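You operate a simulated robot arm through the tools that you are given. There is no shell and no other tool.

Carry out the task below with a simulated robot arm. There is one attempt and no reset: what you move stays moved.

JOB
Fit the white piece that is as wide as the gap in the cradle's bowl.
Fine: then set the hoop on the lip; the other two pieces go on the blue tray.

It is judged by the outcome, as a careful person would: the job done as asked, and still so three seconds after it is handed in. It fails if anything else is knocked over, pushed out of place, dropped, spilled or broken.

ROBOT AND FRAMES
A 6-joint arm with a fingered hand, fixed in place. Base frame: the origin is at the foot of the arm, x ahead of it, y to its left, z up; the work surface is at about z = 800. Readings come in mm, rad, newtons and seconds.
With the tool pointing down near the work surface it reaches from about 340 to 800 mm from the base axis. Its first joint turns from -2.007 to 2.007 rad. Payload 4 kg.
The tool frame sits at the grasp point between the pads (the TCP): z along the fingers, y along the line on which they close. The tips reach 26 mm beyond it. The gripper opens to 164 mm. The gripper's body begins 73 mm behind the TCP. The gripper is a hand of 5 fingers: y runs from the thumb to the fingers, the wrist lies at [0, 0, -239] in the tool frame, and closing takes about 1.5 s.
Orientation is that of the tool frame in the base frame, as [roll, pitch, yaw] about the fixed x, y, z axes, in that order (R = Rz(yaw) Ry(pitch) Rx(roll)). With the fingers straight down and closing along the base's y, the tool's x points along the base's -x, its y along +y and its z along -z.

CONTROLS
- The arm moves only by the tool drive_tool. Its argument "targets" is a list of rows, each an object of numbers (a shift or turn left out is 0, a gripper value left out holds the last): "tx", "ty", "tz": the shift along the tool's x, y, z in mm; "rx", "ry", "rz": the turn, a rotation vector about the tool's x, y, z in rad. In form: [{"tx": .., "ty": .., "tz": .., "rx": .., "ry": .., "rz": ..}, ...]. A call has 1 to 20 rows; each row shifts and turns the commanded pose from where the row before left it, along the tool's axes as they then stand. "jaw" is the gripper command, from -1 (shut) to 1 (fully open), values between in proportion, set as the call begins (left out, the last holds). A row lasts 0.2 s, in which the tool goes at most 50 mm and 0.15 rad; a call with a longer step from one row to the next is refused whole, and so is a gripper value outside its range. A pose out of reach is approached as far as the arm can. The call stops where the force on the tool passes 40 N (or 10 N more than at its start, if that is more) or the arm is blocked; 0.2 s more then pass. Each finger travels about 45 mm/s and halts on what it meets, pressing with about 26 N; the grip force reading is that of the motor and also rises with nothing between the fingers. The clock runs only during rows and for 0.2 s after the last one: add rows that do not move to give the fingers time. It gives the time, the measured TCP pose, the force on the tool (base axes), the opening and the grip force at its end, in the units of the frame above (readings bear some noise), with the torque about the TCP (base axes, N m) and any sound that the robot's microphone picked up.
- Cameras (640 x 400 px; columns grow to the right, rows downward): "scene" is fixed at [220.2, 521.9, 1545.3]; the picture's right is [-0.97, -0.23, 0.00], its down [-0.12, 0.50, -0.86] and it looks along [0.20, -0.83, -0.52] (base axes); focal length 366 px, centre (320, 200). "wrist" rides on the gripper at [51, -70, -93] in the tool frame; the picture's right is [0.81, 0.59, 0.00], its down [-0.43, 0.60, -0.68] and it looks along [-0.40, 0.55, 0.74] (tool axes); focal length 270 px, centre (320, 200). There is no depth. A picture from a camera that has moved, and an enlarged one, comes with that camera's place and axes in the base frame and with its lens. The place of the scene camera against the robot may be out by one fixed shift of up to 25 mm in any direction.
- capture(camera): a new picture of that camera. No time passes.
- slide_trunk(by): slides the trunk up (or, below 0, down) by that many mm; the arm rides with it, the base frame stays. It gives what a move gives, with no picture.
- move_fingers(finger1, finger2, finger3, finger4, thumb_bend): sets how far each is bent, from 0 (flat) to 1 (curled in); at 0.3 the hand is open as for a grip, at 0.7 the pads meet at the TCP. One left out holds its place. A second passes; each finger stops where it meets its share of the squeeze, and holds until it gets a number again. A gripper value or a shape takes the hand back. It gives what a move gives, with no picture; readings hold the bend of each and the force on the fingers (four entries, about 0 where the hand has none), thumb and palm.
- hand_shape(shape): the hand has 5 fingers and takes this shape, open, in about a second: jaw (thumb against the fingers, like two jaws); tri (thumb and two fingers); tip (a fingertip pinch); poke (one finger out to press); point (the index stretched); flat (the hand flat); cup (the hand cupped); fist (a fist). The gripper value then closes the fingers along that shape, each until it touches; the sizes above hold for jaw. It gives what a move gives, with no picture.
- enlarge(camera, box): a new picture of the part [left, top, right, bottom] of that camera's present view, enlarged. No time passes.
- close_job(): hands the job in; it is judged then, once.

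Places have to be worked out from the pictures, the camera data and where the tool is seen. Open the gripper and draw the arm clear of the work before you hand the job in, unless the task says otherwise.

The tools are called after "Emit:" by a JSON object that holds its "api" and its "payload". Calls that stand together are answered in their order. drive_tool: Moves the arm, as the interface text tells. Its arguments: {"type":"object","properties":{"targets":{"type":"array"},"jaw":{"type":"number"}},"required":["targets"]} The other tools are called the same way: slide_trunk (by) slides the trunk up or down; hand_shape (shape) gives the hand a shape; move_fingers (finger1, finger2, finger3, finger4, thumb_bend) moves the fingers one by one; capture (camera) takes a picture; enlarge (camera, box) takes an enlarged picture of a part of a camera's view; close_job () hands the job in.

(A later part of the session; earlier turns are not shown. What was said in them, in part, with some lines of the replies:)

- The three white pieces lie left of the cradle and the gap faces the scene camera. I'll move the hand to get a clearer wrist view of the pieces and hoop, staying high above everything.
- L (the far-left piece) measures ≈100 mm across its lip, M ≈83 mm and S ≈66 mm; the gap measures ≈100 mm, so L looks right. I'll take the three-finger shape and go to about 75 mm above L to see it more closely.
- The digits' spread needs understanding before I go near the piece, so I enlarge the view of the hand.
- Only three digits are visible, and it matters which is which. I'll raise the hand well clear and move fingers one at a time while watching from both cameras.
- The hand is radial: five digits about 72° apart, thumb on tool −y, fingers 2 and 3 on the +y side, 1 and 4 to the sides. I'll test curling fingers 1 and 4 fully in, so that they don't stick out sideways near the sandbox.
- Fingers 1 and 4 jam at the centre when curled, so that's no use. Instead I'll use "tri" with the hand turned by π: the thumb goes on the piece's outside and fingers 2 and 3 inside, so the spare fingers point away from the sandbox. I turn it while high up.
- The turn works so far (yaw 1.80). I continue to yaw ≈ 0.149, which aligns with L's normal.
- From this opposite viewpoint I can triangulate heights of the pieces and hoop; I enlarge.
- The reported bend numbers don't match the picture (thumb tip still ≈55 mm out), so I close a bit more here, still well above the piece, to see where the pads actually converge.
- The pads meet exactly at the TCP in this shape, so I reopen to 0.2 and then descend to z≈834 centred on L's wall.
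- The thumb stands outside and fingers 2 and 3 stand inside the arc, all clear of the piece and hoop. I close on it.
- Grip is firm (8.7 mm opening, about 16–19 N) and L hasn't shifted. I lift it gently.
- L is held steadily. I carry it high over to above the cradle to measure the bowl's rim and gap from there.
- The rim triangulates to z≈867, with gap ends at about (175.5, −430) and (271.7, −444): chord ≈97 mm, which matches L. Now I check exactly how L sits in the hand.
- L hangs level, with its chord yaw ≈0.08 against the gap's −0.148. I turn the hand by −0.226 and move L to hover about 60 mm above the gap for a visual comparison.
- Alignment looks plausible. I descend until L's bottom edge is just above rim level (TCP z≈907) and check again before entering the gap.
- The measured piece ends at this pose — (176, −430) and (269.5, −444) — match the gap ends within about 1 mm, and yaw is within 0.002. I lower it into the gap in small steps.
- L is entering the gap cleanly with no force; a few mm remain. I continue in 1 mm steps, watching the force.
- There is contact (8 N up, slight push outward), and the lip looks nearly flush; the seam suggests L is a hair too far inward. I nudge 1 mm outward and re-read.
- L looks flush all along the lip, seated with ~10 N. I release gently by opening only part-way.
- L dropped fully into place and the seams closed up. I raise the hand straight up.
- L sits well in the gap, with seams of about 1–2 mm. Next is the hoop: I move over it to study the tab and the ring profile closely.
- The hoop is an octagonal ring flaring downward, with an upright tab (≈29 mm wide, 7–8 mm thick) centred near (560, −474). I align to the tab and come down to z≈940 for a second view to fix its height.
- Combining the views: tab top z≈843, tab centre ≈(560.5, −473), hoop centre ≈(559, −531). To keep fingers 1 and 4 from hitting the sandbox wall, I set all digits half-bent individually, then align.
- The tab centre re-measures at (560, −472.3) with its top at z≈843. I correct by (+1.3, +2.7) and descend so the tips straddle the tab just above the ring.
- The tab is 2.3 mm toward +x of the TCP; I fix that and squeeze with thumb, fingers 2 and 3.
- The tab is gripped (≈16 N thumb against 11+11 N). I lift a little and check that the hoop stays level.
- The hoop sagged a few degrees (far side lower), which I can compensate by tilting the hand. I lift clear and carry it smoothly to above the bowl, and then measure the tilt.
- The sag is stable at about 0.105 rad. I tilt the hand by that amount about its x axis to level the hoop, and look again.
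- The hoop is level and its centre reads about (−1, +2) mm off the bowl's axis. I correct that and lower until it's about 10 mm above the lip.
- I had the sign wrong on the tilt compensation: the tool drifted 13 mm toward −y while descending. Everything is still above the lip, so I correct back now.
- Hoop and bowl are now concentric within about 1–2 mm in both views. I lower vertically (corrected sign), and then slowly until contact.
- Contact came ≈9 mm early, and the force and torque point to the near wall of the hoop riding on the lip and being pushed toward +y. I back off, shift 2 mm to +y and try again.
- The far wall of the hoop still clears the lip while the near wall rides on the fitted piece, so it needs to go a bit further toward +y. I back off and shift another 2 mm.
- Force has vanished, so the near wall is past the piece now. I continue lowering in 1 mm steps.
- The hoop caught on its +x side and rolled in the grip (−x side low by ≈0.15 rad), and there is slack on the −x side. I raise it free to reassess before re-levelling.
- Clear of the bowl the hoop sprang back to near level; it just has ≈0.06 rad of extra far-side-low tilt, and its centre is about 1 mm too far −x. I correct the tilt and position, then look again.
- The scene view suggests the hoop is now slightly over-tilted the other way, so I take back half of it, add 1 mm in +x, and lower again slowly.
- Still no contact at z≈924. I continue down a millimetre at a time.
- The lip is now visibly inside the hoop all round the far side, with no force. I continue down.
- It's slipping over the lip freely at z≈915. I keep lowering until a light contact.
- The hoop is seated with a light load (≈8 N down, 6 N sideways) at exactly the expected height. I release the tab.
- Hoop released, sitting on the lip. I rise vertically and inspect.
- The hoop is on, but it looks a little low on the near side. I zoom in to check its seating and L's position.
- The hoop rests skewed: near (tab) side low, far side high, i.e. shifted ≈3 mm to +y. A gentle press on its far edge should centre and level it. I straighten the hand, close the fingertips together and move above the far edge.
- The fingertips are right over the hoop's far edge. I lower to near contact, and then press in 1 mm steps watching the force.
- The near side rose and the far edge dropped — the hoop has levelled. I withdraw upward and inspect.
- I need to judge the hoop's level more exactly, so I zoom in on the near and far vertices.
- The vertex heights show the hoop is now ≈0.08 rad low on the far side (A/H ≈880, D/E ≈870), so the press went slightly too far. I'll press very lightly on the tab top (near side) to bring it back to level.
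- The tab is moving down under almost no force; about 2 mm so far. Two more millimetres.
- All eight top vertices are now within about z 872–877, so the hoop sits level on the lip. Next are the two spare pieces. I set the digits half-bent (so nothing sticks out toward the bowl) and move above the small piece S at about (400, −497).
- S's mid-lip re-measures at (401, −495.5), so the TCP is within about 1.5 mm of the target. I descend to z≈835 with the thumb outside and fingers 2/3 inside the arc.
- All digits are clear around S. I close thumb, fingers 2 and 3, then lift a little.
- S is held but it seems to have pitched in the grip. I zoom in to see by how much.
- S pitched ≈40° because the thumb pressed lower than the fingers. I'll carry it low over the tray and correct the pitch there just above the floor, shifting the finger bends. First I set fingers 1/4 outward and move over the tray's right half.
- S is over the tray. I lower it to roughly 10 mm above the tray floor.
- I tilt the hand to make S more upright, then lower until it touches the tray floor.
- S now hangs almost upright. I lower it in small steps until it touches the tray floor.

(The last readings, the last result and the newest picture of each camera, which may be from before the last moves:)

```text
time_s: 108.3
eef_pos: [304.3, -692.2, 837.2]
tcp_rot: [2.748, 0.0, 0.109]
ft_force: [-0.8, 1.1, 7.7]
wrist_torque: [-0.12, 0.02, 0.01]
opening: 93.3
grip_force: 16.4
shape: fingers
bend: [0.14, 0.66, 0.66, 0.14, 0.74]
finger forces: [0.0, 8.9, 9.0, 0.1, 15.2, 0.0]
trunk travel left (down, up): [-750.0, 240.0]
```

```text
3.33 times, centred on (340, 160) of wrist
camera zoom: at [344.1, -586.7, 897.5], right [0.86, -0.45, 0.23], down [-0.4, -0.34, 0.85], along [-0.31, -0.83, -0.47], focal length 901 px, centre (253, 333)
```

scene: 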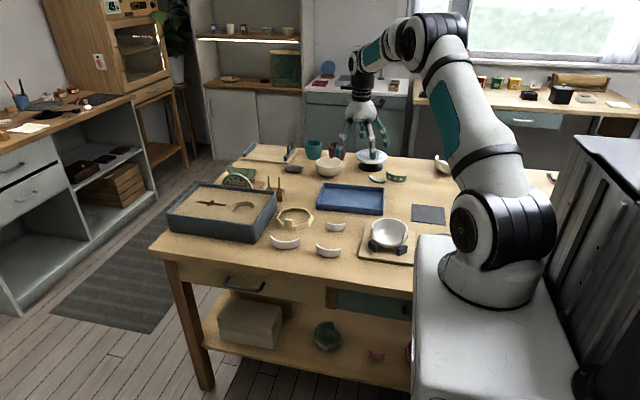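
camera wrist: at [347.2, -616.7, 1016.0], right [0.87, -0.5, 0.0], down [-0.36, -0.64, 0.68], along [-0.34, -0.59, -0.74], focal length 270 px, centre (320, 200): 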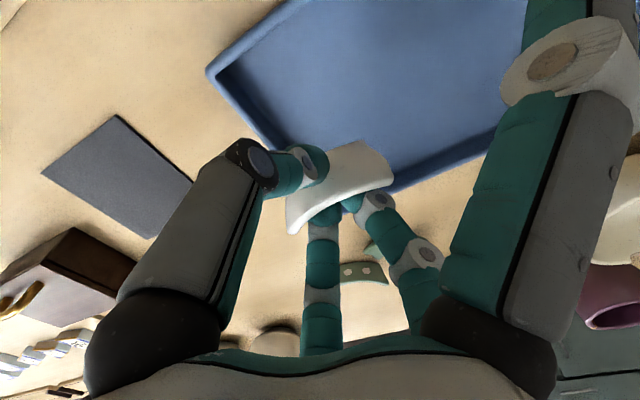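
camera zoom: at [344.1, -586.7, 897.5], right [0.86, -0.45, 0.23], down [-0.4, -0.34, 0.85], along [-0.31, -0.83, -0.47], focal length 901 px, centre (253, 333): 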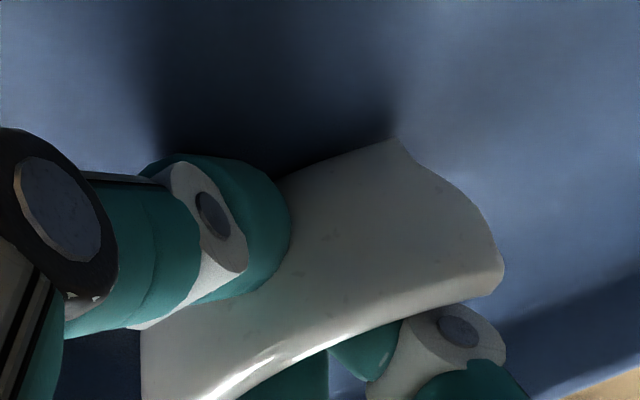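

It touches the floor. I ease off slightly and release gradually.

Emit:
{"api": "drive_tool", "payload": {"targets": [{"tz": -0.9, "ty": 0.38}, {}]}}

Emit:
{"api": "move_fingers", "payload": {"finger2": 0.63, "finger3": 0.63, "thumb_bend": 0.69}}

Emit:
{"api": "enlarge", "payload": {"camera": "wrist", "box": [240, 100, 410, 260]}}

Emit:
{"api": "enlarge", "payload": {"camera": "scene", "box": [335, 170, 395, 215]}}

```text
time_s: 108.9
eef_pos: [304.3, -692.2, 835.3]
tcp_rot: [2.752, -0.001, 0.11]
ft_force: [-0.8, 1.0, 8.1]
wrist_torque: [-0.06, 0.03, 0.01]
opening: 93.1
grip_force: 16.5
shape: fingers
bend: [0.14, 0.66, 0.66, 0.14, 0.74]
finger forces: [0.0, 8.9, 8.9, 0.0, 15.0, 0.0]
trunk travel left (down, up): [-750.0, 240.0]
```

```text
time_s: 109.9
eef_pos: [305.4, -692.7, 835.0]
tcp_rot: [2.751, -0.001, 0.111]
ft_force: [-0.7, 1.3, 2.3]
wrist_torque: [0.02, 0.0, -0.01]
opening: 92.5
grip_force: 1.7
shape: fingers
bend: [0.14, 0.63, 0.63, 0.14, 0.71]
finger forces: [0.0, 0.2, 0.3, 0.0, 2.6, 0.0]
trunk travel left (down, up): [-750.0, 240.0]
```

```text
2.50 times, centred on (325, 180) of wrist
camera zoom: at [344.2, -587.0, 897.1], right [0.86, -0.45, 0.22], down [-0.4, -0.34, 0.85], along [-0.31, -0.83, -0.47], focal length 676 px, centre (308, 250)
```

zoom: 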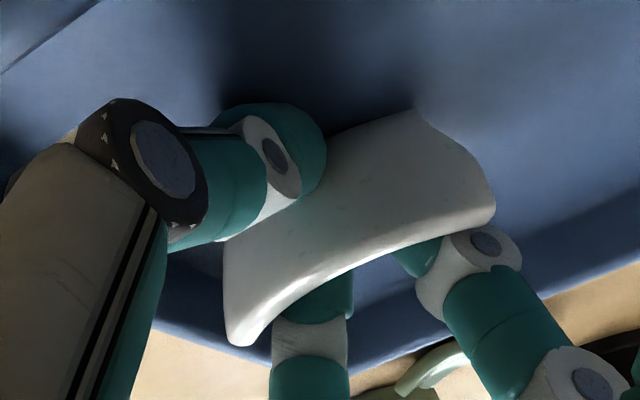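

```text
8.89 times, centred on (365, 192) of scene
camera zoom: at [220.2, 521.9, 1545.3], right [-0.97, -0.23, 0.0], down [-0.12, 0.5, -0.86], along [0.2, -0.83, -0.52], focal length 3253 px, centre (-80, 267)
```

zoom: 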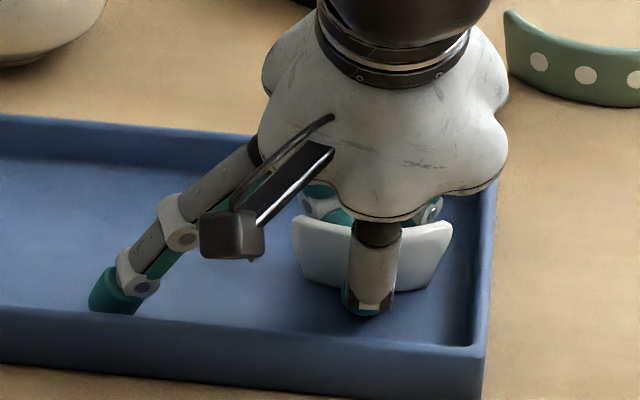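

S stands on the floor, just leaning on the thumb. I open the rest of the way.

Emit:
{"api": "move_fingers", "payload": {"finger2": 0.52, "finger3": 0.52, "thumb_bend": 0.63}}

Emit:
{"api": "enlarge", "payload": {"camera": "wrist", "box": [240, 100, 410, 260]}}

Emit:
{"api": "enlarge", "payload": {"camera": "scene", "box": [335, 170, 395, 215]}}

```text
time_s: 110.9
eef_pos: [305.0, -693.0, 836.4]
tcp_rot: [2.749, 0.0, 0.11]
ft_force: [1.3, -2.2, 7.5]
wrist_torque: [-0.05, -0.03, -0.01]
opening: 92.5
grip_force: 3.9
shape: fingers
bend: [0.14, 0.52, 0.52, 0.14, 0.67]
finger forces: [0.0, 0.1, 0.0, 0.0, 8.5, 0.0]
trunk travel left (down, up): [-750.0, 240.0]
```

```text
2.50 times, centred on (325, 180) of wrist
camera zoom: at [344.3, -587.2, 897.6], right [0.86, -0.45, 0.22], down [-0.4, -0.34, 0.85], along [-0.31, -0.83, -0.47], focal length 676 px, centre (308, 250)
```

zoom: 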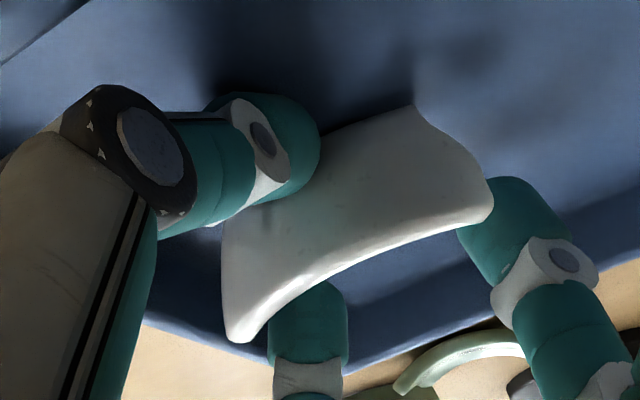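

```text
8.89 times, centred on (365, 192) of scene
camera zoom: at [220.2, 521.9, 1545.3], right [-0.97, -0.23, 0.0], down [-0.12, 0.5, -0.86], along [0.2, -0.83, -0.52], focal length 3253 px, centre (-80, 267)
```

zoom: 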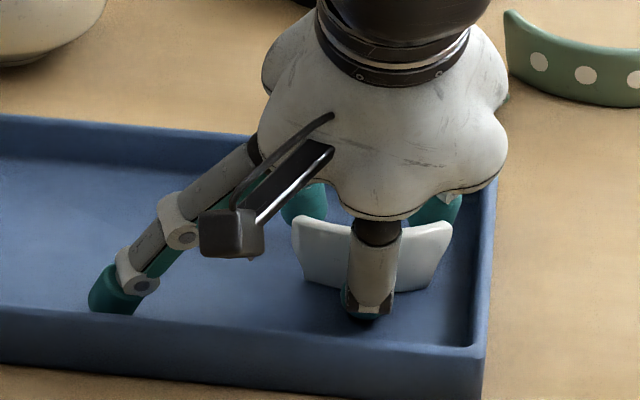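

Now only the thumb presses on the tray floor. I raise the hand straight up a bit to free it.

Emit:
{"api": "drive_tool", "payload": {"targets": [{"tz": -1.85, "ty": 0.76}, {"tz": -3.7, "ty": 1.5}, {}]}}

Emit:
{"api": "move_fingers", "payload": {"thumb_bend": 0.6}}

Emit:
{"api": "enlarge", "payload": {"camera": "wrist", "box": [240, 100, 410, 260]}}

Emit:
{"api": "enlarge", "payload": {"camera": "scene", "box": [335, 170, 395, 215]}}

```text
time_s: 111.7
eef_pos: [304.5, -690.7, 841.1]
tcp_rot: [2.752, 0.001, 0.11]
ft_force: [-0.4, -1.2, 3.9]
wrist_torque: [0.0, 0.01, 0.0]
opening: 91.7
grip_force: 2.1
shape: fingers
bend: [0.14, 0.52, 0.52, 0.14, 0.65]
finger forces: [0.1, 0.1, 0.0, 0.0, 3.5, 0.0]
trunk travel left (down, up): [-750.0, 240.0]
```

```text
time_s: 112.7
eef_pos: [304.6, -692.0, 843.0]
tcp_rot: [2.75, 0.0, 0.111]
ft_force: [0.2, -2.9, 8.7]
wrist_torque: [-0.05, 0.04, 0.04]
opening: 91.3
grip_force: 3.4
shape: fingers
bend: [0.14, 0.52, 0.52, 0.14, 0.63]
finger forces: [0.0, 0.0, 0.1, 0.1, 8.1, 0.1]
trunk travel left (down, up): [-750.0, 240.0]
```

```text
2.50 times, centred on (325, 180) of wrist
camera zoom: at [344.0, -586.8, 903.5], right [0.86, -0.45, 0.22], down [-0.4, -0.34, 0.85], along [-0.31, -0.83, -0.47], focal length 676 px, centre (308, 250)
```

zoom: 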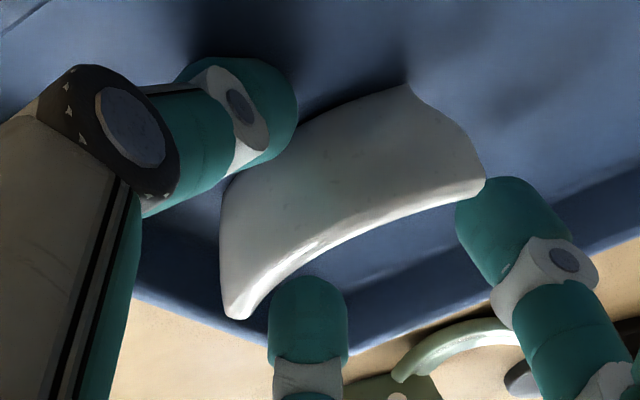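

```text
8.89 times, centred on (365, 192) of scene
camera zoom: at [220.2, 521.9, 1545.3], right [-0.97, -0.23, 0.0], down [-0.12, 0.5, -0.86], along [0.2, -0.83, -0.52], focal length 3253 px, centre (-80, 267)
```

zoom: 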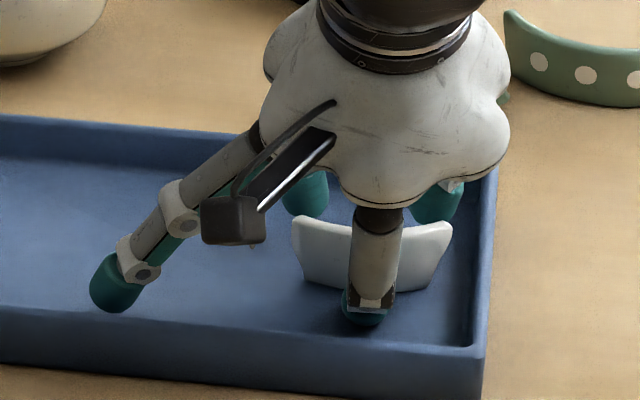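

S stands by itself on the tray. I rise vertically, and then straighten the hand.

Emit:
{"api": "drive_tool", "payload": {"targets": [{"tz": -9.2, "ty": 3.8}, {"tz": -18.5, "ty": 7.6}, {"tz": -37, "ty": 15.2}, {"tz": -37, "ty": 15.2}, {"tz": -18.5, "ty": 7.6}, {}]}}

Emit:
{"api": "drive_tool", "payload": {"targets": [{"rx": 0.13}, {"rx": 0.13}, {"rx": 0.13}, {}]}}

Emit:
{"api": "capture", "payload": {"camera": "scene"}}

Emit:
{"api": "capture", "payload": {"camera": "wrist"}}

```text
time_s: 114.1
eef_pos: [305.8, -690.8, 970.8]
tcp_rot: [2.749, 0.001, 0.11]
ft_force: [-1.1, 0.3, -0.1]
wrist_torque: [0.02, 0.01, -0.02]
opening: 90.7
grip_force: 0.1
shape: fingers
bend: [0.14, 0.52, 0.52, 0.14, 0.6]
finger forces: [0.1, 0.1, 0.0, 0.1, 0.0, 0.0]
trunk travel left (down, up): [-750.0, 240.0]
```

```text
time_s: 115.1
eef_pos: [304.9, -691.7, 970.7]
tcp_rot: [3.141, -0.001, 0.111]
ft_force: [0.3, 0.7, 0.6]
wrist_torque: [0.03, 0.0, 0.02]
opening: 91.0
grip_force: 0.1
shape: fingers
bend: [0.14, 0.52, 0.52, 0.14, 0.6]
finger forces: [0.1, 0.0, 0.0, 0.0, 0.0, 0.0]
trunk travel left (down, up): [-750.0, 240.0]
```

```text
taken
```

scene: 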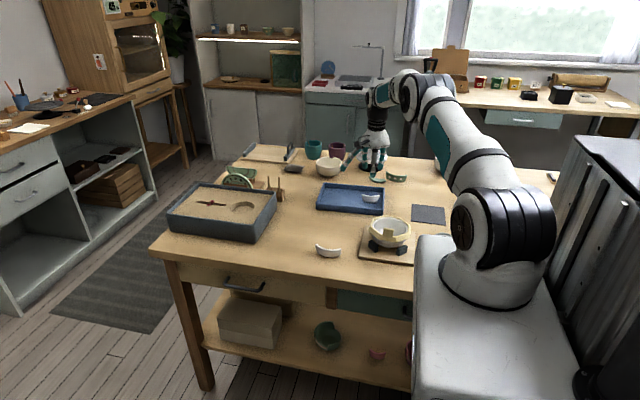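

```text
taken
camera wrist: at [347.6, -616.6, 1066.2], right [0.87, -0.5, 0.0], down [-0.36, -0.64, 0.68], along [-0.34, -0.59, -0.74], focal length 270 px, centre (320, 200)
```

wrist: 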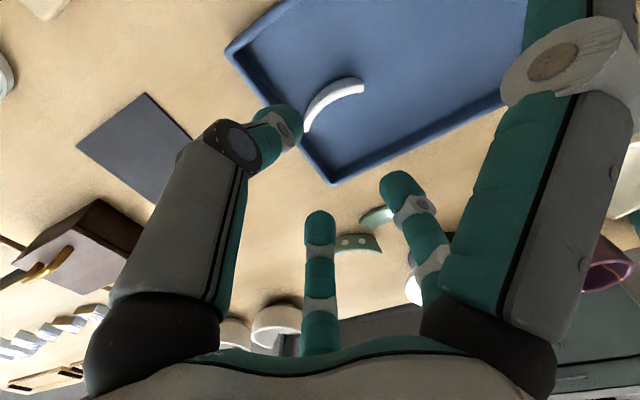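

S is fine on the tray. Now M: I go back to the "tri" shape with jaw closing (which held L without pitching) and move above M at about (398, −360).

Emit:
{"api": "hand_shape", "payload": {"shape": "tri"}}

Emit:
{"api": "drive_tool", "payload": {"targets": [{"rz": 0.141}, {"tx": 10.4, "ty": -41.7}, {"tx": 10.4, "ty": -41.7}, {"tx": 10.4, "ty": -41.7}, {"tx": 10.4, "ty": -41.7}, {"tx": 10.4, "ty": -41.7}, {"tx": 10.4, "ty": -41.7}, {"tx": 10.4, "ty": -41.7}, {"tx": 10.2, "ty": -41.8}, {"tz": 30}, {}], "jaw": 0.2}}

Emit:
{"api": "capture", "payload": {"camera": "wrist"}}

Emit:
{"api": "enlarge", "payload": {"camera": "wrist", "box": [250, 50, 410, 170]}}

Emit:
{"api": "enlarge", "payload": {"camera": "scene", "box": [300, 150, 430, 270]}}

```text
time_s: 116.0
eef_pos: [305.4, -692.4, 970.7]
tcp_rot: [3.141, 0.0, 0.111]
ft_force: [-0.1, 0.5, -0.3]
wrist_torque: [0.0, 0.0, 0.01]
opening: 163.6
grip_force: 0.1
shape: tri
bend: [0.14, 0.3, 0.3, 0.14, 0.3]
finger forces: [0.1, 0.0, 0.0, 0.1, 0.0, 0.1]
trunk travel left (down, up): [-750.0, 240.0]
```

```text
time_s: 118.4
eef_pos: [397.5, -362.1, 941.2]
tcp_rot: [-3.141, -0.002, -0.032]
ft_force: [0.7, 0.0, -0.8]
wrist_torque: [0.01, -0.03, -0.02]
opening: 98.8
grip_force: 0.0
shape: tri
bend: [0.14, 0.33, 0.33, 0.14, 0.7]
finger forces: [0.1, 0.0, 0.1, 0.1, 0.0, 0.1]
trunk travel left (down, up): [-750.0, 240.0]
```

```text
taken
camera wrist: at [450.2, -292.5, 1035.9], right [0.79, -0.61, 0.0], down [-0.45, -0.58, 0.68], along [-0.41, -0.54, -0.74], focal length 270 px, centre (320, 200)
```

wrist: 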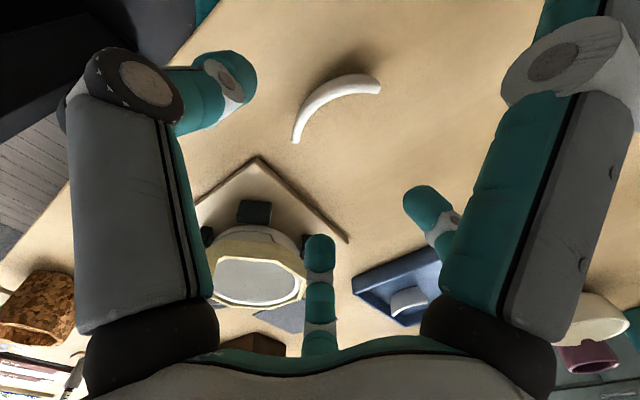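

```text
3.33 times, centred on (330, 110) of wrist
camera zoom: at [450.2, -292.5, 1035.9], right [0.79, -0.61, 0.0], down [-0.45, -0.58, 0.68], along [-0.41, -0.54, -0.74], focal length 901 px, centre (287, 500)
```

zoom: 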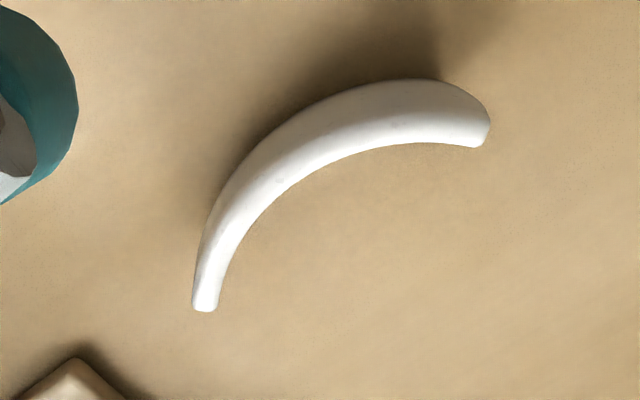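

```text
3.33 times, centred on (365, 210) of scene
camera zoom: at [220.2, 521.9, 1545.3], right [-0.97, -0.23, 0.0], down [-0.12, 0.5, -0.86], along [0.2, -0.83, -0.52], focal length 1220 px, centre (170, 167)
```

zoom: 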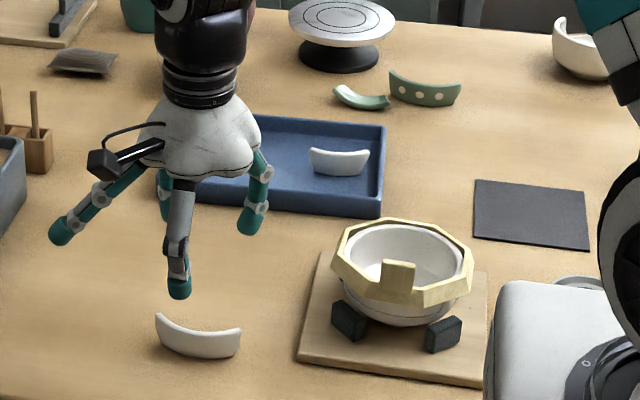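

M's mid-lip is at about (399.5, −359), yaw −0.07. I fine-align and descend to z≈835.

Emit:
{"api": "drive_tool", "payload": {"targets": [{"rz": 0.038}, {"tx": 2.4, "ty": 0.6, "tz": 25}, {"tz": 25}, {"tz": 25}, {"tz": 15}, {"tz": 10}, {"tz": 6}, {}]}}

Emit:
{"api": "capture", "payload": {"camera": "wrist"}}

Emit:
{"api": "enlarge", "payload": {"camera": "scene", "box": [290, 180, 390, 270]}}

```text
time_s: 120.2
eef_pos: [400.0, -361.5, 833.6]
tcp_rot: [3.141, 0.0, -0.07]
ft_force: [0.1, 0.0, -0.1]
wrist_torque: [-0.03, 0.0, -0.03]
opening: 99.2
grip_force: 0.1
shape: tri
bend: [0.14, 0.33, 0.33, 0.14, 0.7]
finger forces: [0.0, 0.0, 0.0, 0.1, 0.1, 0.1]
trunk travel left (down, up): [-750.0, 240.0]
```

```text
taken
camera wrist: at [455.7, -295.6, 929.8], right [0.77, -0.64, 0.0], down [-0.47, -0.56, 0.68], along [-0.43, -0.52, -0.74], focal length 270 px, centre (320, 200)
```

wrist: 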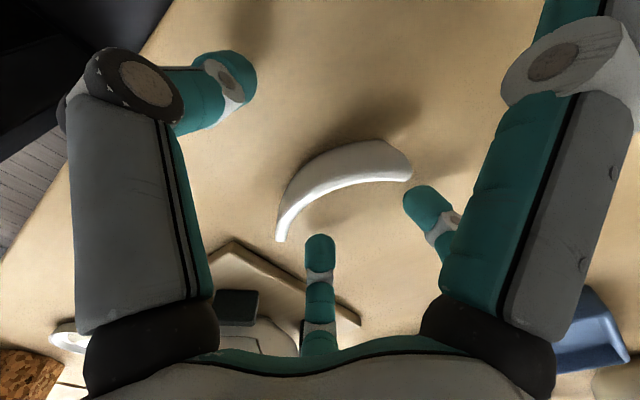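

```text
4.44 times, centred on (340, 225) of scene
camera zoom: at [220.2, 521.9, 1545.3], right [-0.97, -0.23, 0.0], down [-0.12, 0.5, -0.86], along [0.2, -0.83, -0.52], focal length 1626 px, centre (231, 89)
```

zoom: 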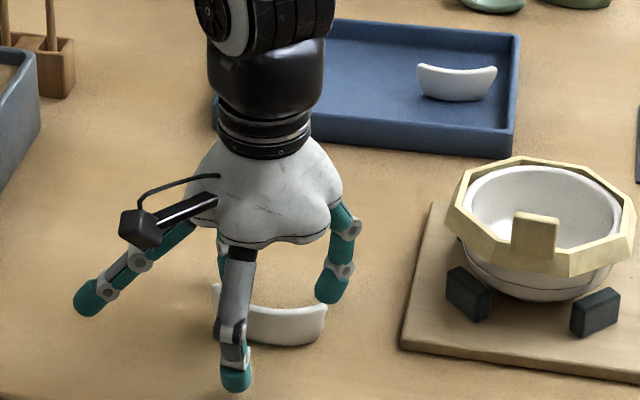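

The layout is the same as for L. I close and lift gently.

Emit:
{"api": "drive_tool", "payload": {"targets": [{}, {}, {}, {}, {}, {}, {}, {}, {}, {}], "jaw": -1}}

Emit:
{"api": "drive_tool", "payload": {"targets": [{"tz": -5}, {"tz": -10}, {"tz": -20}, {"tz": -30}, {"tz": -30}, {"tz": -25}, {}]}}

Emit:
{"api": "capture", "payload": {"camera": "wrist"}}

Emit:
{"api": "enlarge", "payload": {"camera": "scene", "box": [290, 150, 390, 240]}}

```text
time_s: 122.4
eef_pos: [400.0, -362.9, 834.9]
tcp_rot: [3.141, 0.0, -0.071]
ft_force: [0.4, -1.3, -0.3]
wrist_torque: [0.03, 0.01, 0.01]
opening: 7.6
grip_force: 17.5
shape: tri
bend: [0.28, 0.73, 0.73, 0.28, 0.7]
finger forces: [0.1, 10.0, 10.2, 0.0, 15.8, 0.1]
trunk travel left (down, up): [-750.0, 240.0]
```

```text
time_s: 124.0
eef_pos: [400.8, -362.3, 954.4]
tcp_rot: [-3.141, 0.0, -0.071]
ft_force: [-0.2, -0.3, -0.8]
wrist_torque: [0.01, 0.03, 0.0]
opening: 7.7
grip_force: 17.8
shape: tri
bend: [0.28, 0.73, 0.73, 0.28, 0.7]
finger forces: [0.0, 10.1, 10.3, 0.0, 15.9, 0.0]
trunk travel left (down, up): [-750.0, 240.0]
```

```text
taken
camera wrist: at [455.9, -295.5, 1049.1], right [0.77, -0.64, 0.0], down [-0.47, -0.56, 0.68], along [-0.44, -0.52, -0.74], focal length 270 px, centre (320, 200)
```

wrist: 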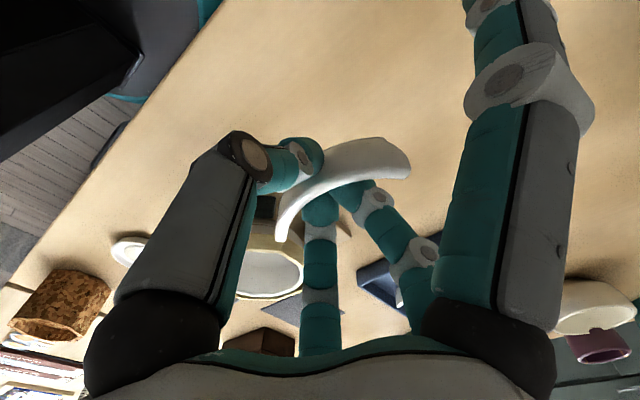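

```text
4.44 times, centred on (340, 195) of scene
camera zoom: at [220.2, 521.9, 1545.3], right [-0.97, -0.23, 0.0], down [-0.12, 0.5, -0.86], along [0.2, -0.83, -0.52], focal length 1626 px, centre (231, 222)
```

zoom: 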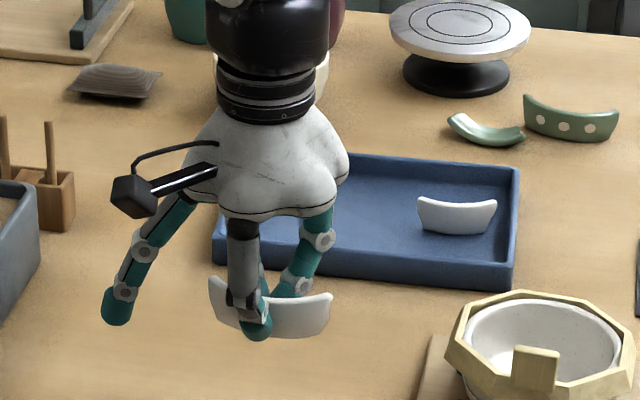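

M is held level. I carry it to above the tray's left half, beside S.

Emit:
{"api": "drive_tool", "payload": {"targets": [{"tx": 1, "ty": 15}, {"tx": 2, "ty": 30}, {"tx": 2.8, "ty": 42}, {"tx": 3.2, "ty": 46}, {"tx": 3.2, "ty": 46}, {"tx": 3.2, "ty": 46}, {"tx": 2.8, "ty": 42}, {"tx": 2, "ty": 30}, {"tx": 1, "ty": 16.2}, {}]}}

Emit:
{"api": "capture", "payload": {"camera": "wrist"}}

Emit:
{"api": "enlarge", "payload": {"camera": "scene", "box": [290, 120, 400, 220]}}

```text
time_s: 126.2
eef_pos: [399.7, -674.9, 956.1]
tcp_rot: [-3.141, 0.0, -0.071]
ft_force: [-0.6, 0.0, -0.4]
wrist_torque: [0.01, 0.01, -0.02]
opening: 7.5
grip_force: 18.0
shape: tri
bend: [0.28, 0.73, 0.73, 0.28, 0.7]
finger forces: [0.1, 10.6, 10.9, 0.0, 15.7, 0.0]
trunk travel left (down, up): [-750.0, 240.0]
```

```text
taken
camera wrist: at [454.6, -608.2, 1050.6], right [0.77, -0.64, 0.0], down [-0.47, -0.56, 0.68], along [-0.44, -0.52, -0.74], focal length 270 px, centre (320, 200)
```

wrist: 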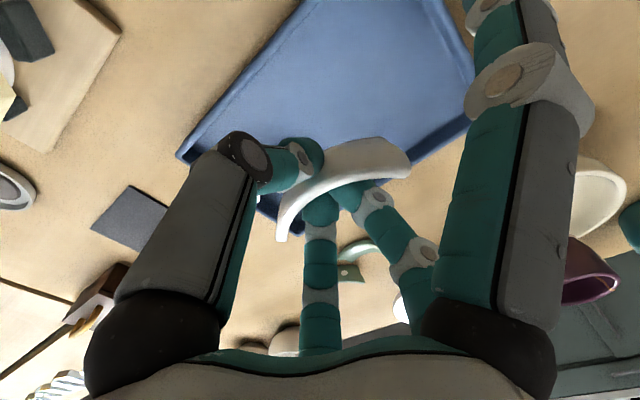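

```text
4.00 times, centred on (345, 170) of scene
camera zoom: at [220.2, 521.9, 1545.3], right [-0.97, -0.23, 0.0], down [-0.12, 0.5, -0.86], along [0.2, -0.83, -0.52], focal length 1464 px, centre (220, 320)
```

zoom: 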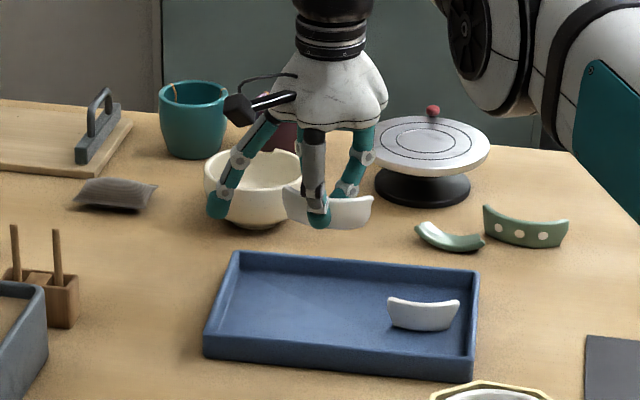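

Clear of everything. I descend until M is inside the tray, then raise the spare fingers so they pass above the tray's wall.

Emit:
{"api": "drive_tool", "payload": {"targets": [{"tz": 25}, {"tz": 25}, {"tz": 22}, {"tz": 14}, {}]}}

Emit:
{"api": "move_fingers", "payload": {"finger1": 0.14, "finger4": 0.14}}

Emit:
{"api": "enlarge", "payload": {"camera": "scene", "box": [305, 140, 395, 220]}}

Emit:
{"api": "capture", "payload": {"camera": "wrist"}}

```text
time_s: 127.4
eef_pos: [397.8, -673.0, 869.5]
tcp_rot: [3.141, -0.001, -0.071]
ft_force: [0.5, -0.6, -0.2]
wrist_torque: [0.02, -0.03, 0.01]
opening: 7.8
grip_force: 17.8
shape: tri
bend: [0.28, 0.73, 0.73, 0.28, 0.7]
finger forces: [0.0, 10.7, 11.0, 0.0, 15.7, 0.0]
trunk travel left (down, up): [-750.0, 240.0]
```

```text
time_s: 128.4
eef_pos: [397.6, -673.2, 869.7]
tcp_rot: [-3.141, 0.0, -0.07]
ft_force: [-0.1, -0.3, 0.0]
wrist_torque: [-0.03, -0.02, 0.0]
opening: 92.1
grip_force: 18.5
shape: fingers
bend: [0.14, 0.73, 0.73, 0.14, 0.7]
finger forces: [0.0, 10.6, 11.0, 0.1, 15.7, 0.0]
trunk travel left (down, up): [-750.0, 240.0]
```

```text
5.00 times, centred on (350, 180) of scene
camera zoom: at [220.2, 521.9, 1545.3], right [-0.97, -0.23, 0.0], down [-0.12, 0.5, -0.86], along [0.2, -0.83, -0.52], focal length 1830 px, centre (170, 300)
```

zoom: 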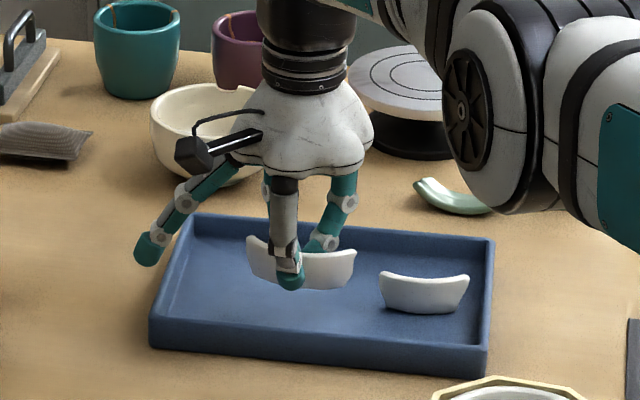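

```text
taken
camera wrist: at [453.7, -606.3, 964.8], right [0.77, -0.64, 0.0], down [-0.47, -0.56, 0.68], along [-0.44, -0.52, -0.74], focal length 270 px, centre (320, 200)
```

wrist: 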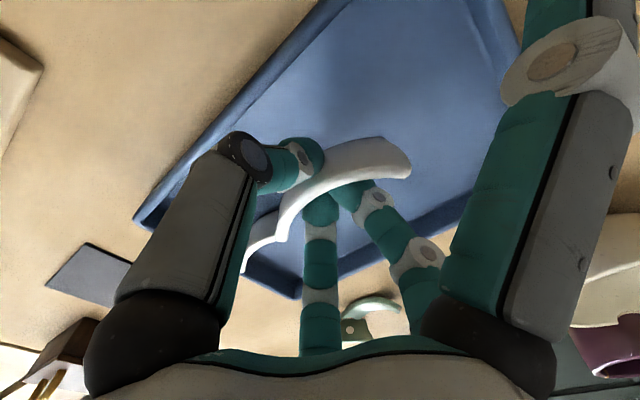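

M is inside the tray with about 19 mm to S. I lower the rest of the way, slowly at the end.

Emit:
{"api": "drive_tool", "payload": {"targets": [{"tz": 8}, {"tz": 8}, {"tz": 4}, {}]}}

Emit:
{"api": "drive_tool", "payload": {"targets": [{"tz": 1}, {"tz": 1}, {"tz": 1}, {}]}}

Emit:
{"api": "drive_tool", "payload": {"targets": [{"tz": 1}, {"tz": 1}, {"tz": 1}, {}]}}

Emit:
{"api": "enlarge", "payload": {"camera": "scene", "box": [305, 140, 395, 220]}}

```text
time_s: 129.4
eef_pos: [395.8, -671.1, 852.7]
tcp_rot: [-3.14, 0.001, -0.068]
ft_force: [0.0, 0.4, -0.5]
wrist_torque: [-0.02, 0.01, -0.02]
opening: 92.0
grip_force: 18.4
shape: fingers
bend: [0.14, 0.73, 0.73, 0.14, 0.7]
finger forces: [0.1, 10.6, 11.0, 0.0, 15.7, 0.0]
out of reach, approached as far as the arm can: row 1, 3
trunk travel left (down, up): [-750.0, 240.0]
```

```text
time_s: 130.4
eef_pos: [397.4, -670.4, 850.4]
tcp_rot: [3.141, 0.0, -0.07]
ft_force: [-0.8, 1.3, 0.2]
wrist_torque: [0.04, -0.01, 0.04]
opening: 92.1
grip_force: 18.4
shape: fingers
bend: [0.14, 0.73, 0.73, 0.14, 0.7]
finger forces: [0.0, 10.6, 11.0, 0.0, 15.6, 0.0]
trunk travel left (down, up): [-750.0, 240.0]
```

```text
time_s: 131.4
eef_pos: [395.5, -669.8, 849.0]
tcp_rot: [-3.14, 0.001, -0.07]
ft_force: [0.6, -0.2, -0.2]
wrist_torque: [0.03, -0.04, 0.05]
opening: 91.8
grip_force: 18.6
shape: fingers
bend: [0.14, 0.73, 0.73, 0.14, 0.7]
finger forces: [0.1, 10.6, 11.0, 0.0, 15.8, 0.0]
trunk travel left (down, up): [-750.0, 240.0]
```

```text
5.00 times, centred on (350, 180) of scene
camera zoom: at [220.2, 521.9, 1545.3], right [-0.97, -0.23, 0.0], down [-0.12, 0.5, -0.86], along [0.2, -0.83, -0.52], focal length 1830 px, centre (170, 300)
```

zoom: 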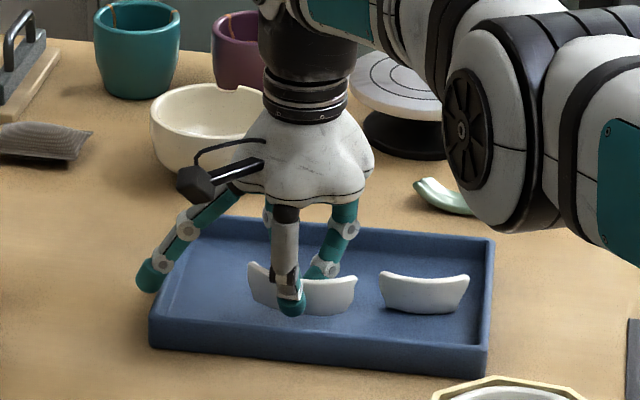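

The arm is at its reach limit here. I pull the target ≈12 mm closer (toward the tray's near side) and continue down.

Emit:
{"api": "drive_tool", "payload": {"targets": [{"tx": -3, "ty": -6}, {"ty": -6}, {}]}}

Emit:
{"api": "enlarge", "payload": {"camera": "wrist", "box": [200, 60, 440, 260]}}

```text
time_s: 132.2
eef_pos: [395.1, -658.6, 848.1]
tcp_rot: [3.14, -0.001, -0.07]
ft_force: [-0.9, -0.3, -0.1]
wrist_torque: [-0.01, -0.03, 0.04]
opening: 91.9
grip_force: 19.0
shape: fingers
bend: [0.14, 0.73, 0.73, 0.14, 0.7]
finger forces: [0.1, 10.7, 11.1, 0.0, 15.7, 0.0]
trunk travel left (down, up): [-750.0, 240.0]
```

```text
2.00 times, centred on (320, 160) of wrist
camera zoom: at [449.8, -592.3, 943.1], right [0.77, -0.64, 0.0], down [-0.47, -0.56, 0.68], along [-0.44, -0.52, -0.74], focal length 541 px, centre (320, 280)
```

zoom: 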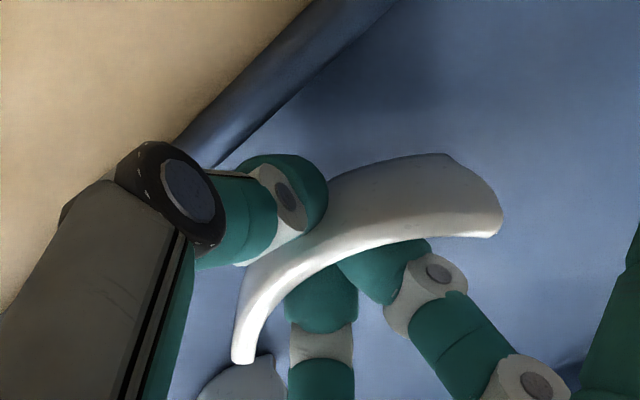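

Good: the arm follows again, and M is still about 7 mm above the floor. I lower in 1 mm steps until contact.

Emit:
{"api": "drive_tool", "payload": {"targets": [{"tz": 1}, {"tz": 1}, {"tz": 1}, {"tz": 1}, {}]}}

Emit:
{"api": "drive_tool", "payload": {"targets": [{"tz": 1}, {"tz": 1}, {}]}}

Emit:
{"api": "drive_tool", "payload": {"targets": [{"tz": 1}, {"tz": 1}, {}]}}

```text
time_s: 133.4
eef_pos: [395.0, -659.6, 844.3]
tcp_rot: [3.141, 0.002, -0.07]
ft_force: [0.0, 0.4, -0.7]
wrist_torque: [-0.04, 0.0, -0.02]
opening: 91.9
grip_force: 18.9
shape: fingers
bend: [0.14, 0.73, 0.73, 0.14, 0.7]
finger forces: [0.0, 10.7, 11.1, 0.0, 15.7, 0.1]
trunk travel left (down, up): [-750.0, 240.0]
```

```text
time_s: 134.2
eef_pos: [395.0, -659.4, 842.6]
tcp_rot: [3.138, 0.0, -0.069]
ft_force: [0.7, 0.4, -0.4]
wrist_torque: [0.03, -0.02, -0.03]
opening: 92.2
grip_force: 19.0
shape: fingers
bend: [0.14, 0.73, 0.73, 0.14, 0.7]
finger forces: [0.3, 10.8, 11.1, 0.0, 15.8, 0.0]
trunk travel left (down, up): [-750.0, 240.0]
```

```text
time_s: 135.0
eef_pos: [394.9, -657.8, 840.8]
tcp_rot: [3.138, -0.003, -0.071]
ft_force: [-0.2, -0.7, 5.7]
wrist_torque: [0.03, -0.14, 0.01]
opening: 93.3
grip_force: 20.5
shape: fingers
bend: [0.14, 0.73, 0.73, 0.14, 0.7]
finger forces: [1.2, 11.6, 12.2, 0.0, 17.3, 0.0]
trunk travel left (down, up): [-750.0, 240.0]
```

Contact: M is at the floor, but finger 1 also senses a slight touch (tray wall). I lift finger 1 flat out of the way before releasing.

Emit:
{"api": "move_fingers", "payload": {"finger1": 0.02}}

Emit:
{"api": "enlarge", "payload": {"camera": "scene", "box": [305, 150, 395, 220]}}

```text
time_s: 136.0
eef_pos: [393.8, -659.2, 840.3]
tcp_rot: [3.14, 0.001, -0.071]
ft_force: [-0.2, -2.1, 8.9]
wrist_torque: [-0.04, -0.02, -0.02]
opening: 99.9
grip_force: 21.9
shape: fingers
bend: [0.03, 0.73, 0.73, 0.14, 0.7]
finger forces: [0.1, 12.9, 13.4, 0.0, 18.2, 0.0]
trunk travel left (down, up): [-750.0, 240.0]
```

```text
5.71 times, centred on (350, 185) of scene
camera zoom: at [220.2, 521.9, 1545.3], right [-0.97, -0.23, 0.0], down [-0.12, 0.5, -0.86], along [0.2, -0.83, -0.52], focal length 2091 px, centre (149, 286)
```

zoom: 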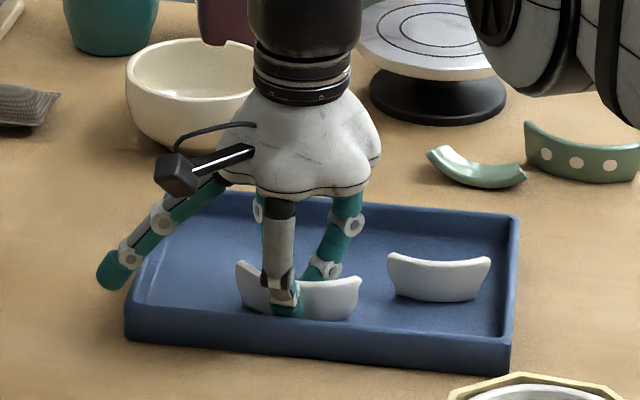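

M rests on the floor, finger 1 is free. I ease off and release slightly.

Emit:
{"api": "drive_tool", "payload": {"targets": [{"tz": -0.7}, {}]}}

Emit:
{"api": "move_fingers", "payload": {"finger2": 0.66, "finger3": 0.66, "thumb_bend": 0.65}}

Emit:
{"api": "enlarge", "payload": {"camera": "scene", "box": [305, 150, 395, 220]}}

Emit:
{"api": "enlarge", "payload": {"camera": "wrist", "box": [200, 60, 440, 260]}}

```text
time_s: 136.6
eef_pos: [394.9, -658.3, 840.6]
tcp_rot: [3.139, 0.001, -0.07]
ft_force: [0.3, -2.7, 6.7]
wrist_torque: [-0.03, -0.03, -0.03]
opening: 100.1
grip_force: 21.5
shape: fingers
bend: [0.03, 0.73, 0.73, 0.14, 0.7]
finger forces: [0.0, 13.2, 13.6, 0.1, 17.2, 0.0]
trunk travel left (down, up): [-750.0, 240.0]
```

```text
time_s: 137.6
eef_pos: [394.2, -658.8, 840.3]
tcp_rot: [-3.141, -0.002, -0.071]
ft_force: [0.4, -1.3, -0.2]
wrist_torque: [0.03, -0.02, -0.01]
opening: 99.6
grip_force: 0.6
shape: fingers
bend: [0.03, 0.66, 0.66, 0.14, 0.65]
finger forces: [0.0, 0.0, 0.0, 0.1, 0.4, 0.0]
trunk travel left (down, up): [-750.0, 240.0]
```

```text
5.71 times, centred on (350, 185) of scene
camera zoom: at [220.2, 521.9, 1545.3], right [-0.97, -0.23, 0.0], down [-0.12, 0.5, -0.86], along [0.2, -0.83, -0.52], focal length 2091 px, centre (149, 286)
```

zoom: 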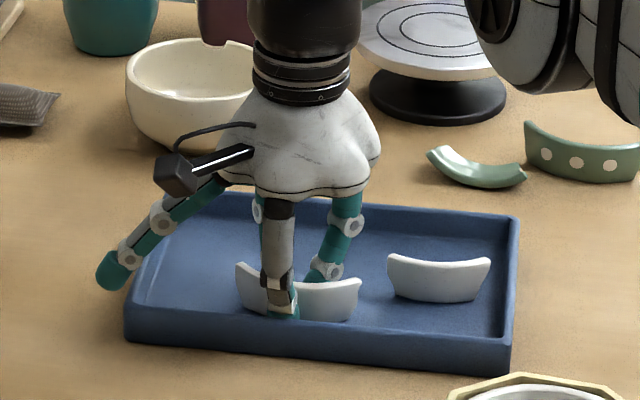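

```text
2.00 times, centred on (320, 160) of wrist
camera zoom: at [450.5, -592.0, 935.2], right [0.77, -0.64, 0.0], down [-0.47, -0.56, 0.68], along [-0.44, -0.52, -0.74], focal length 541 px, centre (320, 280)
```

zoom: 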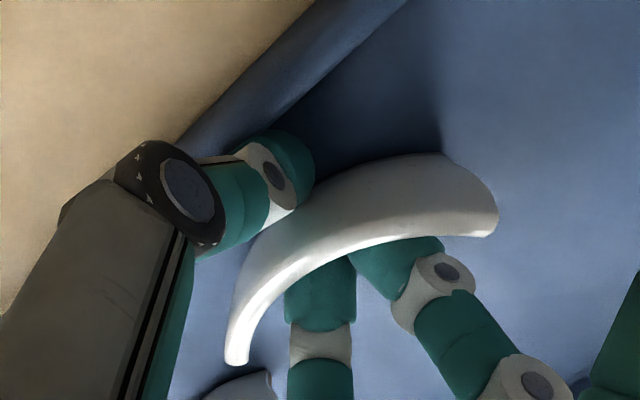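

M stands freely. I back fingers 2 and 3 off a little more and rise straight up.

Emit:
{"api": "move_fingers", "payload": {"finger2": 0.6, "finger3": 0.6}}

Emit:
{"api": "drive_tool", "payload": {"targets": [{"tz": -5}, {"tz": -10}, {"tz": -25}, {"tz": -40}, {"tz": -45}, {"tz": -30}, {}]}}

Emit:
{"api": "capture", "payload": {"camera": "scene"}}

Emit:
{"api": "enlarge", "payload": {"camera": "scene", "box": [305, 150, 435, 270]}}

```text
time_s: 138.6
eef_pos: [394.4, -658.3, 840.3]
tcp_rot: [3.14, 0.0, -0.07]
ft_force: [0.0, 0.1, 0.2]
wrist_torque: [0.0, -0.01, 0.02]
opening: 99.7
grip_force: 0.5
shape: fingers
bend: [0.03, 0.6, 0.6, 0.14, 0.65]
finger forces: [0.0, 0.3, 0.3, 0.0, 0.4, 0.0]
trunk travel left (down, up): [-750.0, 240.0]
```

```text
time_s: 140.2
eef_pos: [394.3, -658.7, 996.2]
tcp_rot: [-3.141, 0.0, -0.07]
ft_force: [-0.7, -0.3, 0.3]
wrist_torque: [-0.02, -0.05, -0.01]
opening: 99.7
grip_force: 0.1
shape: fingers
bend: [0.03, 0.6, 0.6, 0.14, 0.65]
finger forces: [0.0, 0.0, 0.0, 0.0, 0.1, 0.0]
trunk travel left (down, up): [-750.0, 240.0]
```

```text
taken
```

scene: 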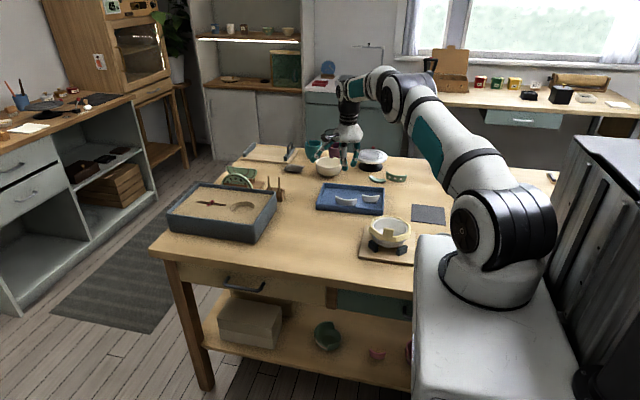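

```text
3.33 times, centred on (370, 210) of scene
camera zoom: at [220.2, 521.9, 1545.3], right [-0.97, -0.23, 0.0], down [-0.12, 0.5, -0.86], along [0.2, -0.83, -0.52], focal length 1220 px, centre (153, 167)
```

zoom: 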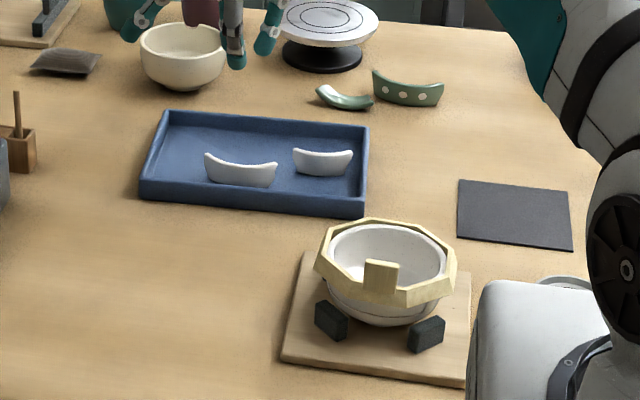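

Both spare pieces stand on the tray. Now a final close check of the bowl, piece and hoop.

Emit:
{"api": "enlarge", "payload": {"camera": "scene", "box": [370, 205, 425, 255]}}

Emit:
{"api": "enlarge", "payload": {"camera": "scene", "box": [373, 225, 415, 252]}}

Emit:
{"api": "drive_tool", "payload": {"targets": [{"tx": -40, "ty": -20, "tz": -10}, {"tx": -40, "ty": -20, "tz": -10}, {"tx": -40, "ty": -20, "tz": -10}, {"tx": -40, "ty": -30}, {"ty": -45}, {"ty": -45}, {}], "jaw": 1}}

Emit:
{"api": "capture", "payload": {"camera": "wrist"}}

```text
8.00 times, centred on (398, 230) of scene
camera zoom: at [220.2, 521.9, 1545.3], right [-0.97, -0.23, 0.0], down [-0.12, 0.5, -0.86], along [0.2, -0.83, -0.52], focal length 2928 px, centre (-300, -40)
```

zoom: 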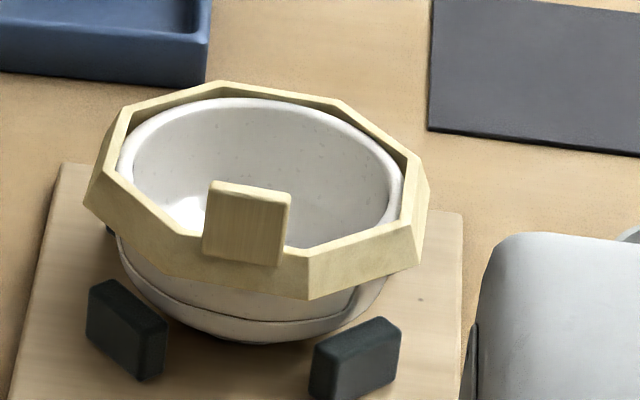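

```text
14.81 times, centred on (394, 238) of scene
camera zoom: at [220.2, 521.9, 1545.3], right [-0.97, -0.23, 0.0], down [-0.12, 0.5, -0.86], along [0.2, -0.83, -0.52], focal length 5421 px, centre (-776, -370)
```

zoom: 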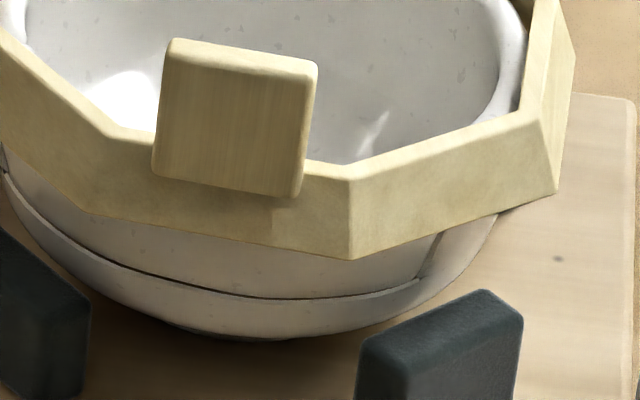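

```text
time_s: 141.8
eef_pos: [245.6, -468.4, 1024.1]
tcp_rot: [-3.141, 0.001, -0.07]
ft_force: [0.3, 0.0, -0.1]
wrist_torque: [0.01, -0.01, -0.01]
opening: 145.9
grip_force: 0.1
shape: tri
bend: [0.14, 0.26, 0.26, 0.14, 0.36]
finger forces: [0.0, 0.0, 0.1, 0.1, 0.0, 0.0]
trunk travel left (down, up): [-750.0, 240.0]
```

```text
taken
camera wrist: at [302.2, -400.6, 1118.9], right [0.77, -0.64, 0.0], down [-0.47, -0.56, 0.68], along [-0.44, -0.52, -0.74], focal length 270 px, centre (320, 200)
```

wrist: 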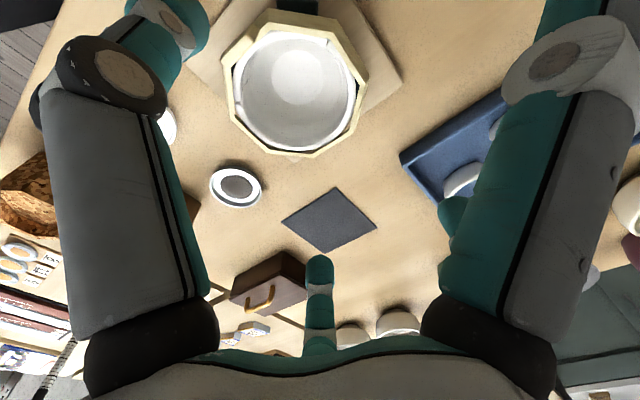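

Emit:
{"api": "enlarge", "payload": {"camera": "wrist", "box": [210, 0, 390, 170]}}

```text
2.35 times, centred on (300, 85) of wrist
camera zoom: at [302.2, -400.6, 1118.9], right [0.77, -0.64, 0.0], down [-0.47, -0.56, 0.68], along [-0.44, -0.52, -0.74], focal length 636 px, centre (367, 471)
```

zoom: 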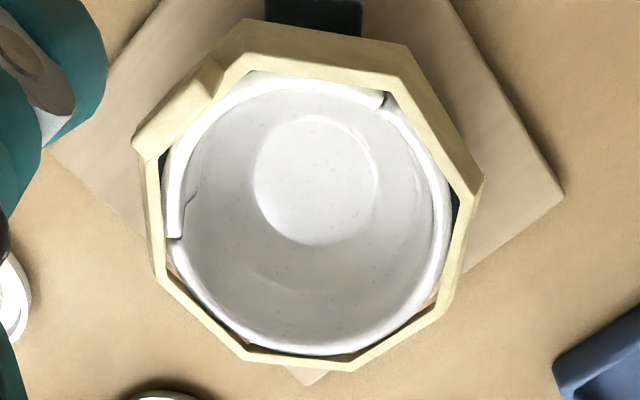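

The hoop sits concentric on the lip, L is held in the gap, and M and S are on the tray; nothing else moved. I raise the open hand well clear before handing in.

Emit:
{"api": "drive_tool", "payload": {"targets": [{"tz": -45}, {"tz": -45}, {"tz": -45}, {"tz": -40}, {}, {}, {}], "jaw": 1}}

Emit:
{"api": "capture", "payload": {"camera": "scene"}}

Emit:
{"api": "enlarge", "payload": {"camera": "scene", "box": [305, 170, 435, 270]}}

```text
time_s: 143.4
eef_pos: [249.3, -468.5, 1199.9]
tcp_rot: [3.139, 0.0, -0.07]
ft_force: [-0.1, 0.5, 0.6]
wrist_torque: [0.01, -0.01, -0.02]
opening: 163.8
grip_force: 0.1
shape: tri
bend: [0.14, 0.3, 0.3, 0.14, 0.3]
finger forces: [0.0, 0.0, 0.1, 0.1, 0.0, 0.0]
trunk travel left (down, up): [-750.0, 240.0]
```

```text
taken
```

scene: 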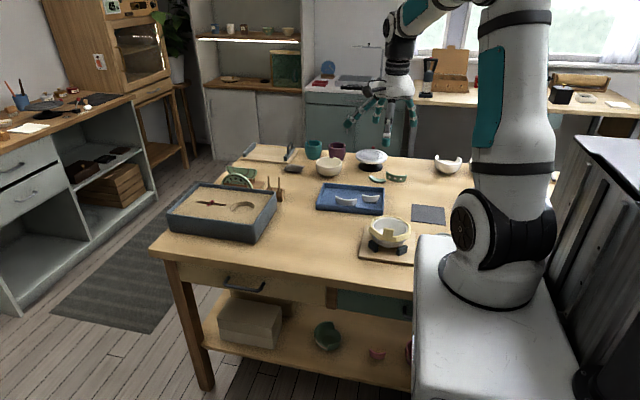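

```text
4.00 times, centred on (370, 220) of scene
camera zoom: at [220.2, 521.9, 1545.3], right [-0.97, -0.23, 0.0], down [-0.12, 0.5, -0.86], along [0.2, -0.83, -0.52], focal length 1464 px, centre (120, 120)
```

zoom: 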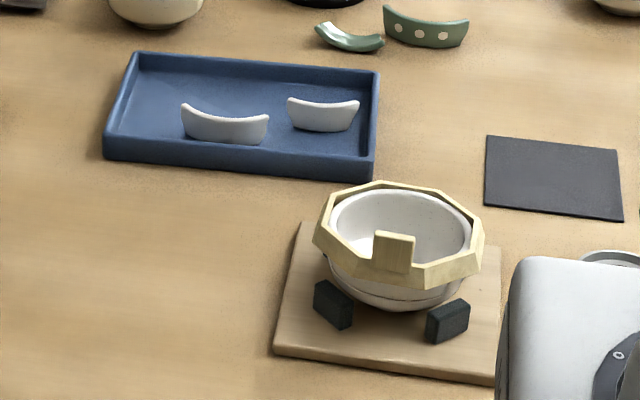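

The last pictures show everything in place and still, and the open hand is well clear. I hand the job in.

Emit:
{"api": "close_job", "payload": {}}

```text
The job is handed in.
```

The job is handed in: the matching white piece is in the gap, the hoop is on the lip, and the other two pieces stand on the blue tray.

- **Matching piece:** The widest of the three was the fit, about 94 mm along its lip against a gap of about 97 mm. It sits in the gap with seams of roughly 1–2 mm. After the hoop went on, I could still see a thin dark line along its bottom seam, so it may be riding about 1 mm high.
- **Hoop:** It took several tries to get it over the lip. It first sat tilted, so I pressed lightly on the far edge and then on its tab to level it. By my measurements it ended about level (within 2–3°) and roughly centred on the bowl.
- **Other two pieces:** Both are standing upright on the tray. The smaller one pitched in the grip on the way over, but I straightened it before setting it down.

Nothing was dropped or knocked over. One finger touched the tray wall lightly while I set down the second piece, and the tray did not appear to move.
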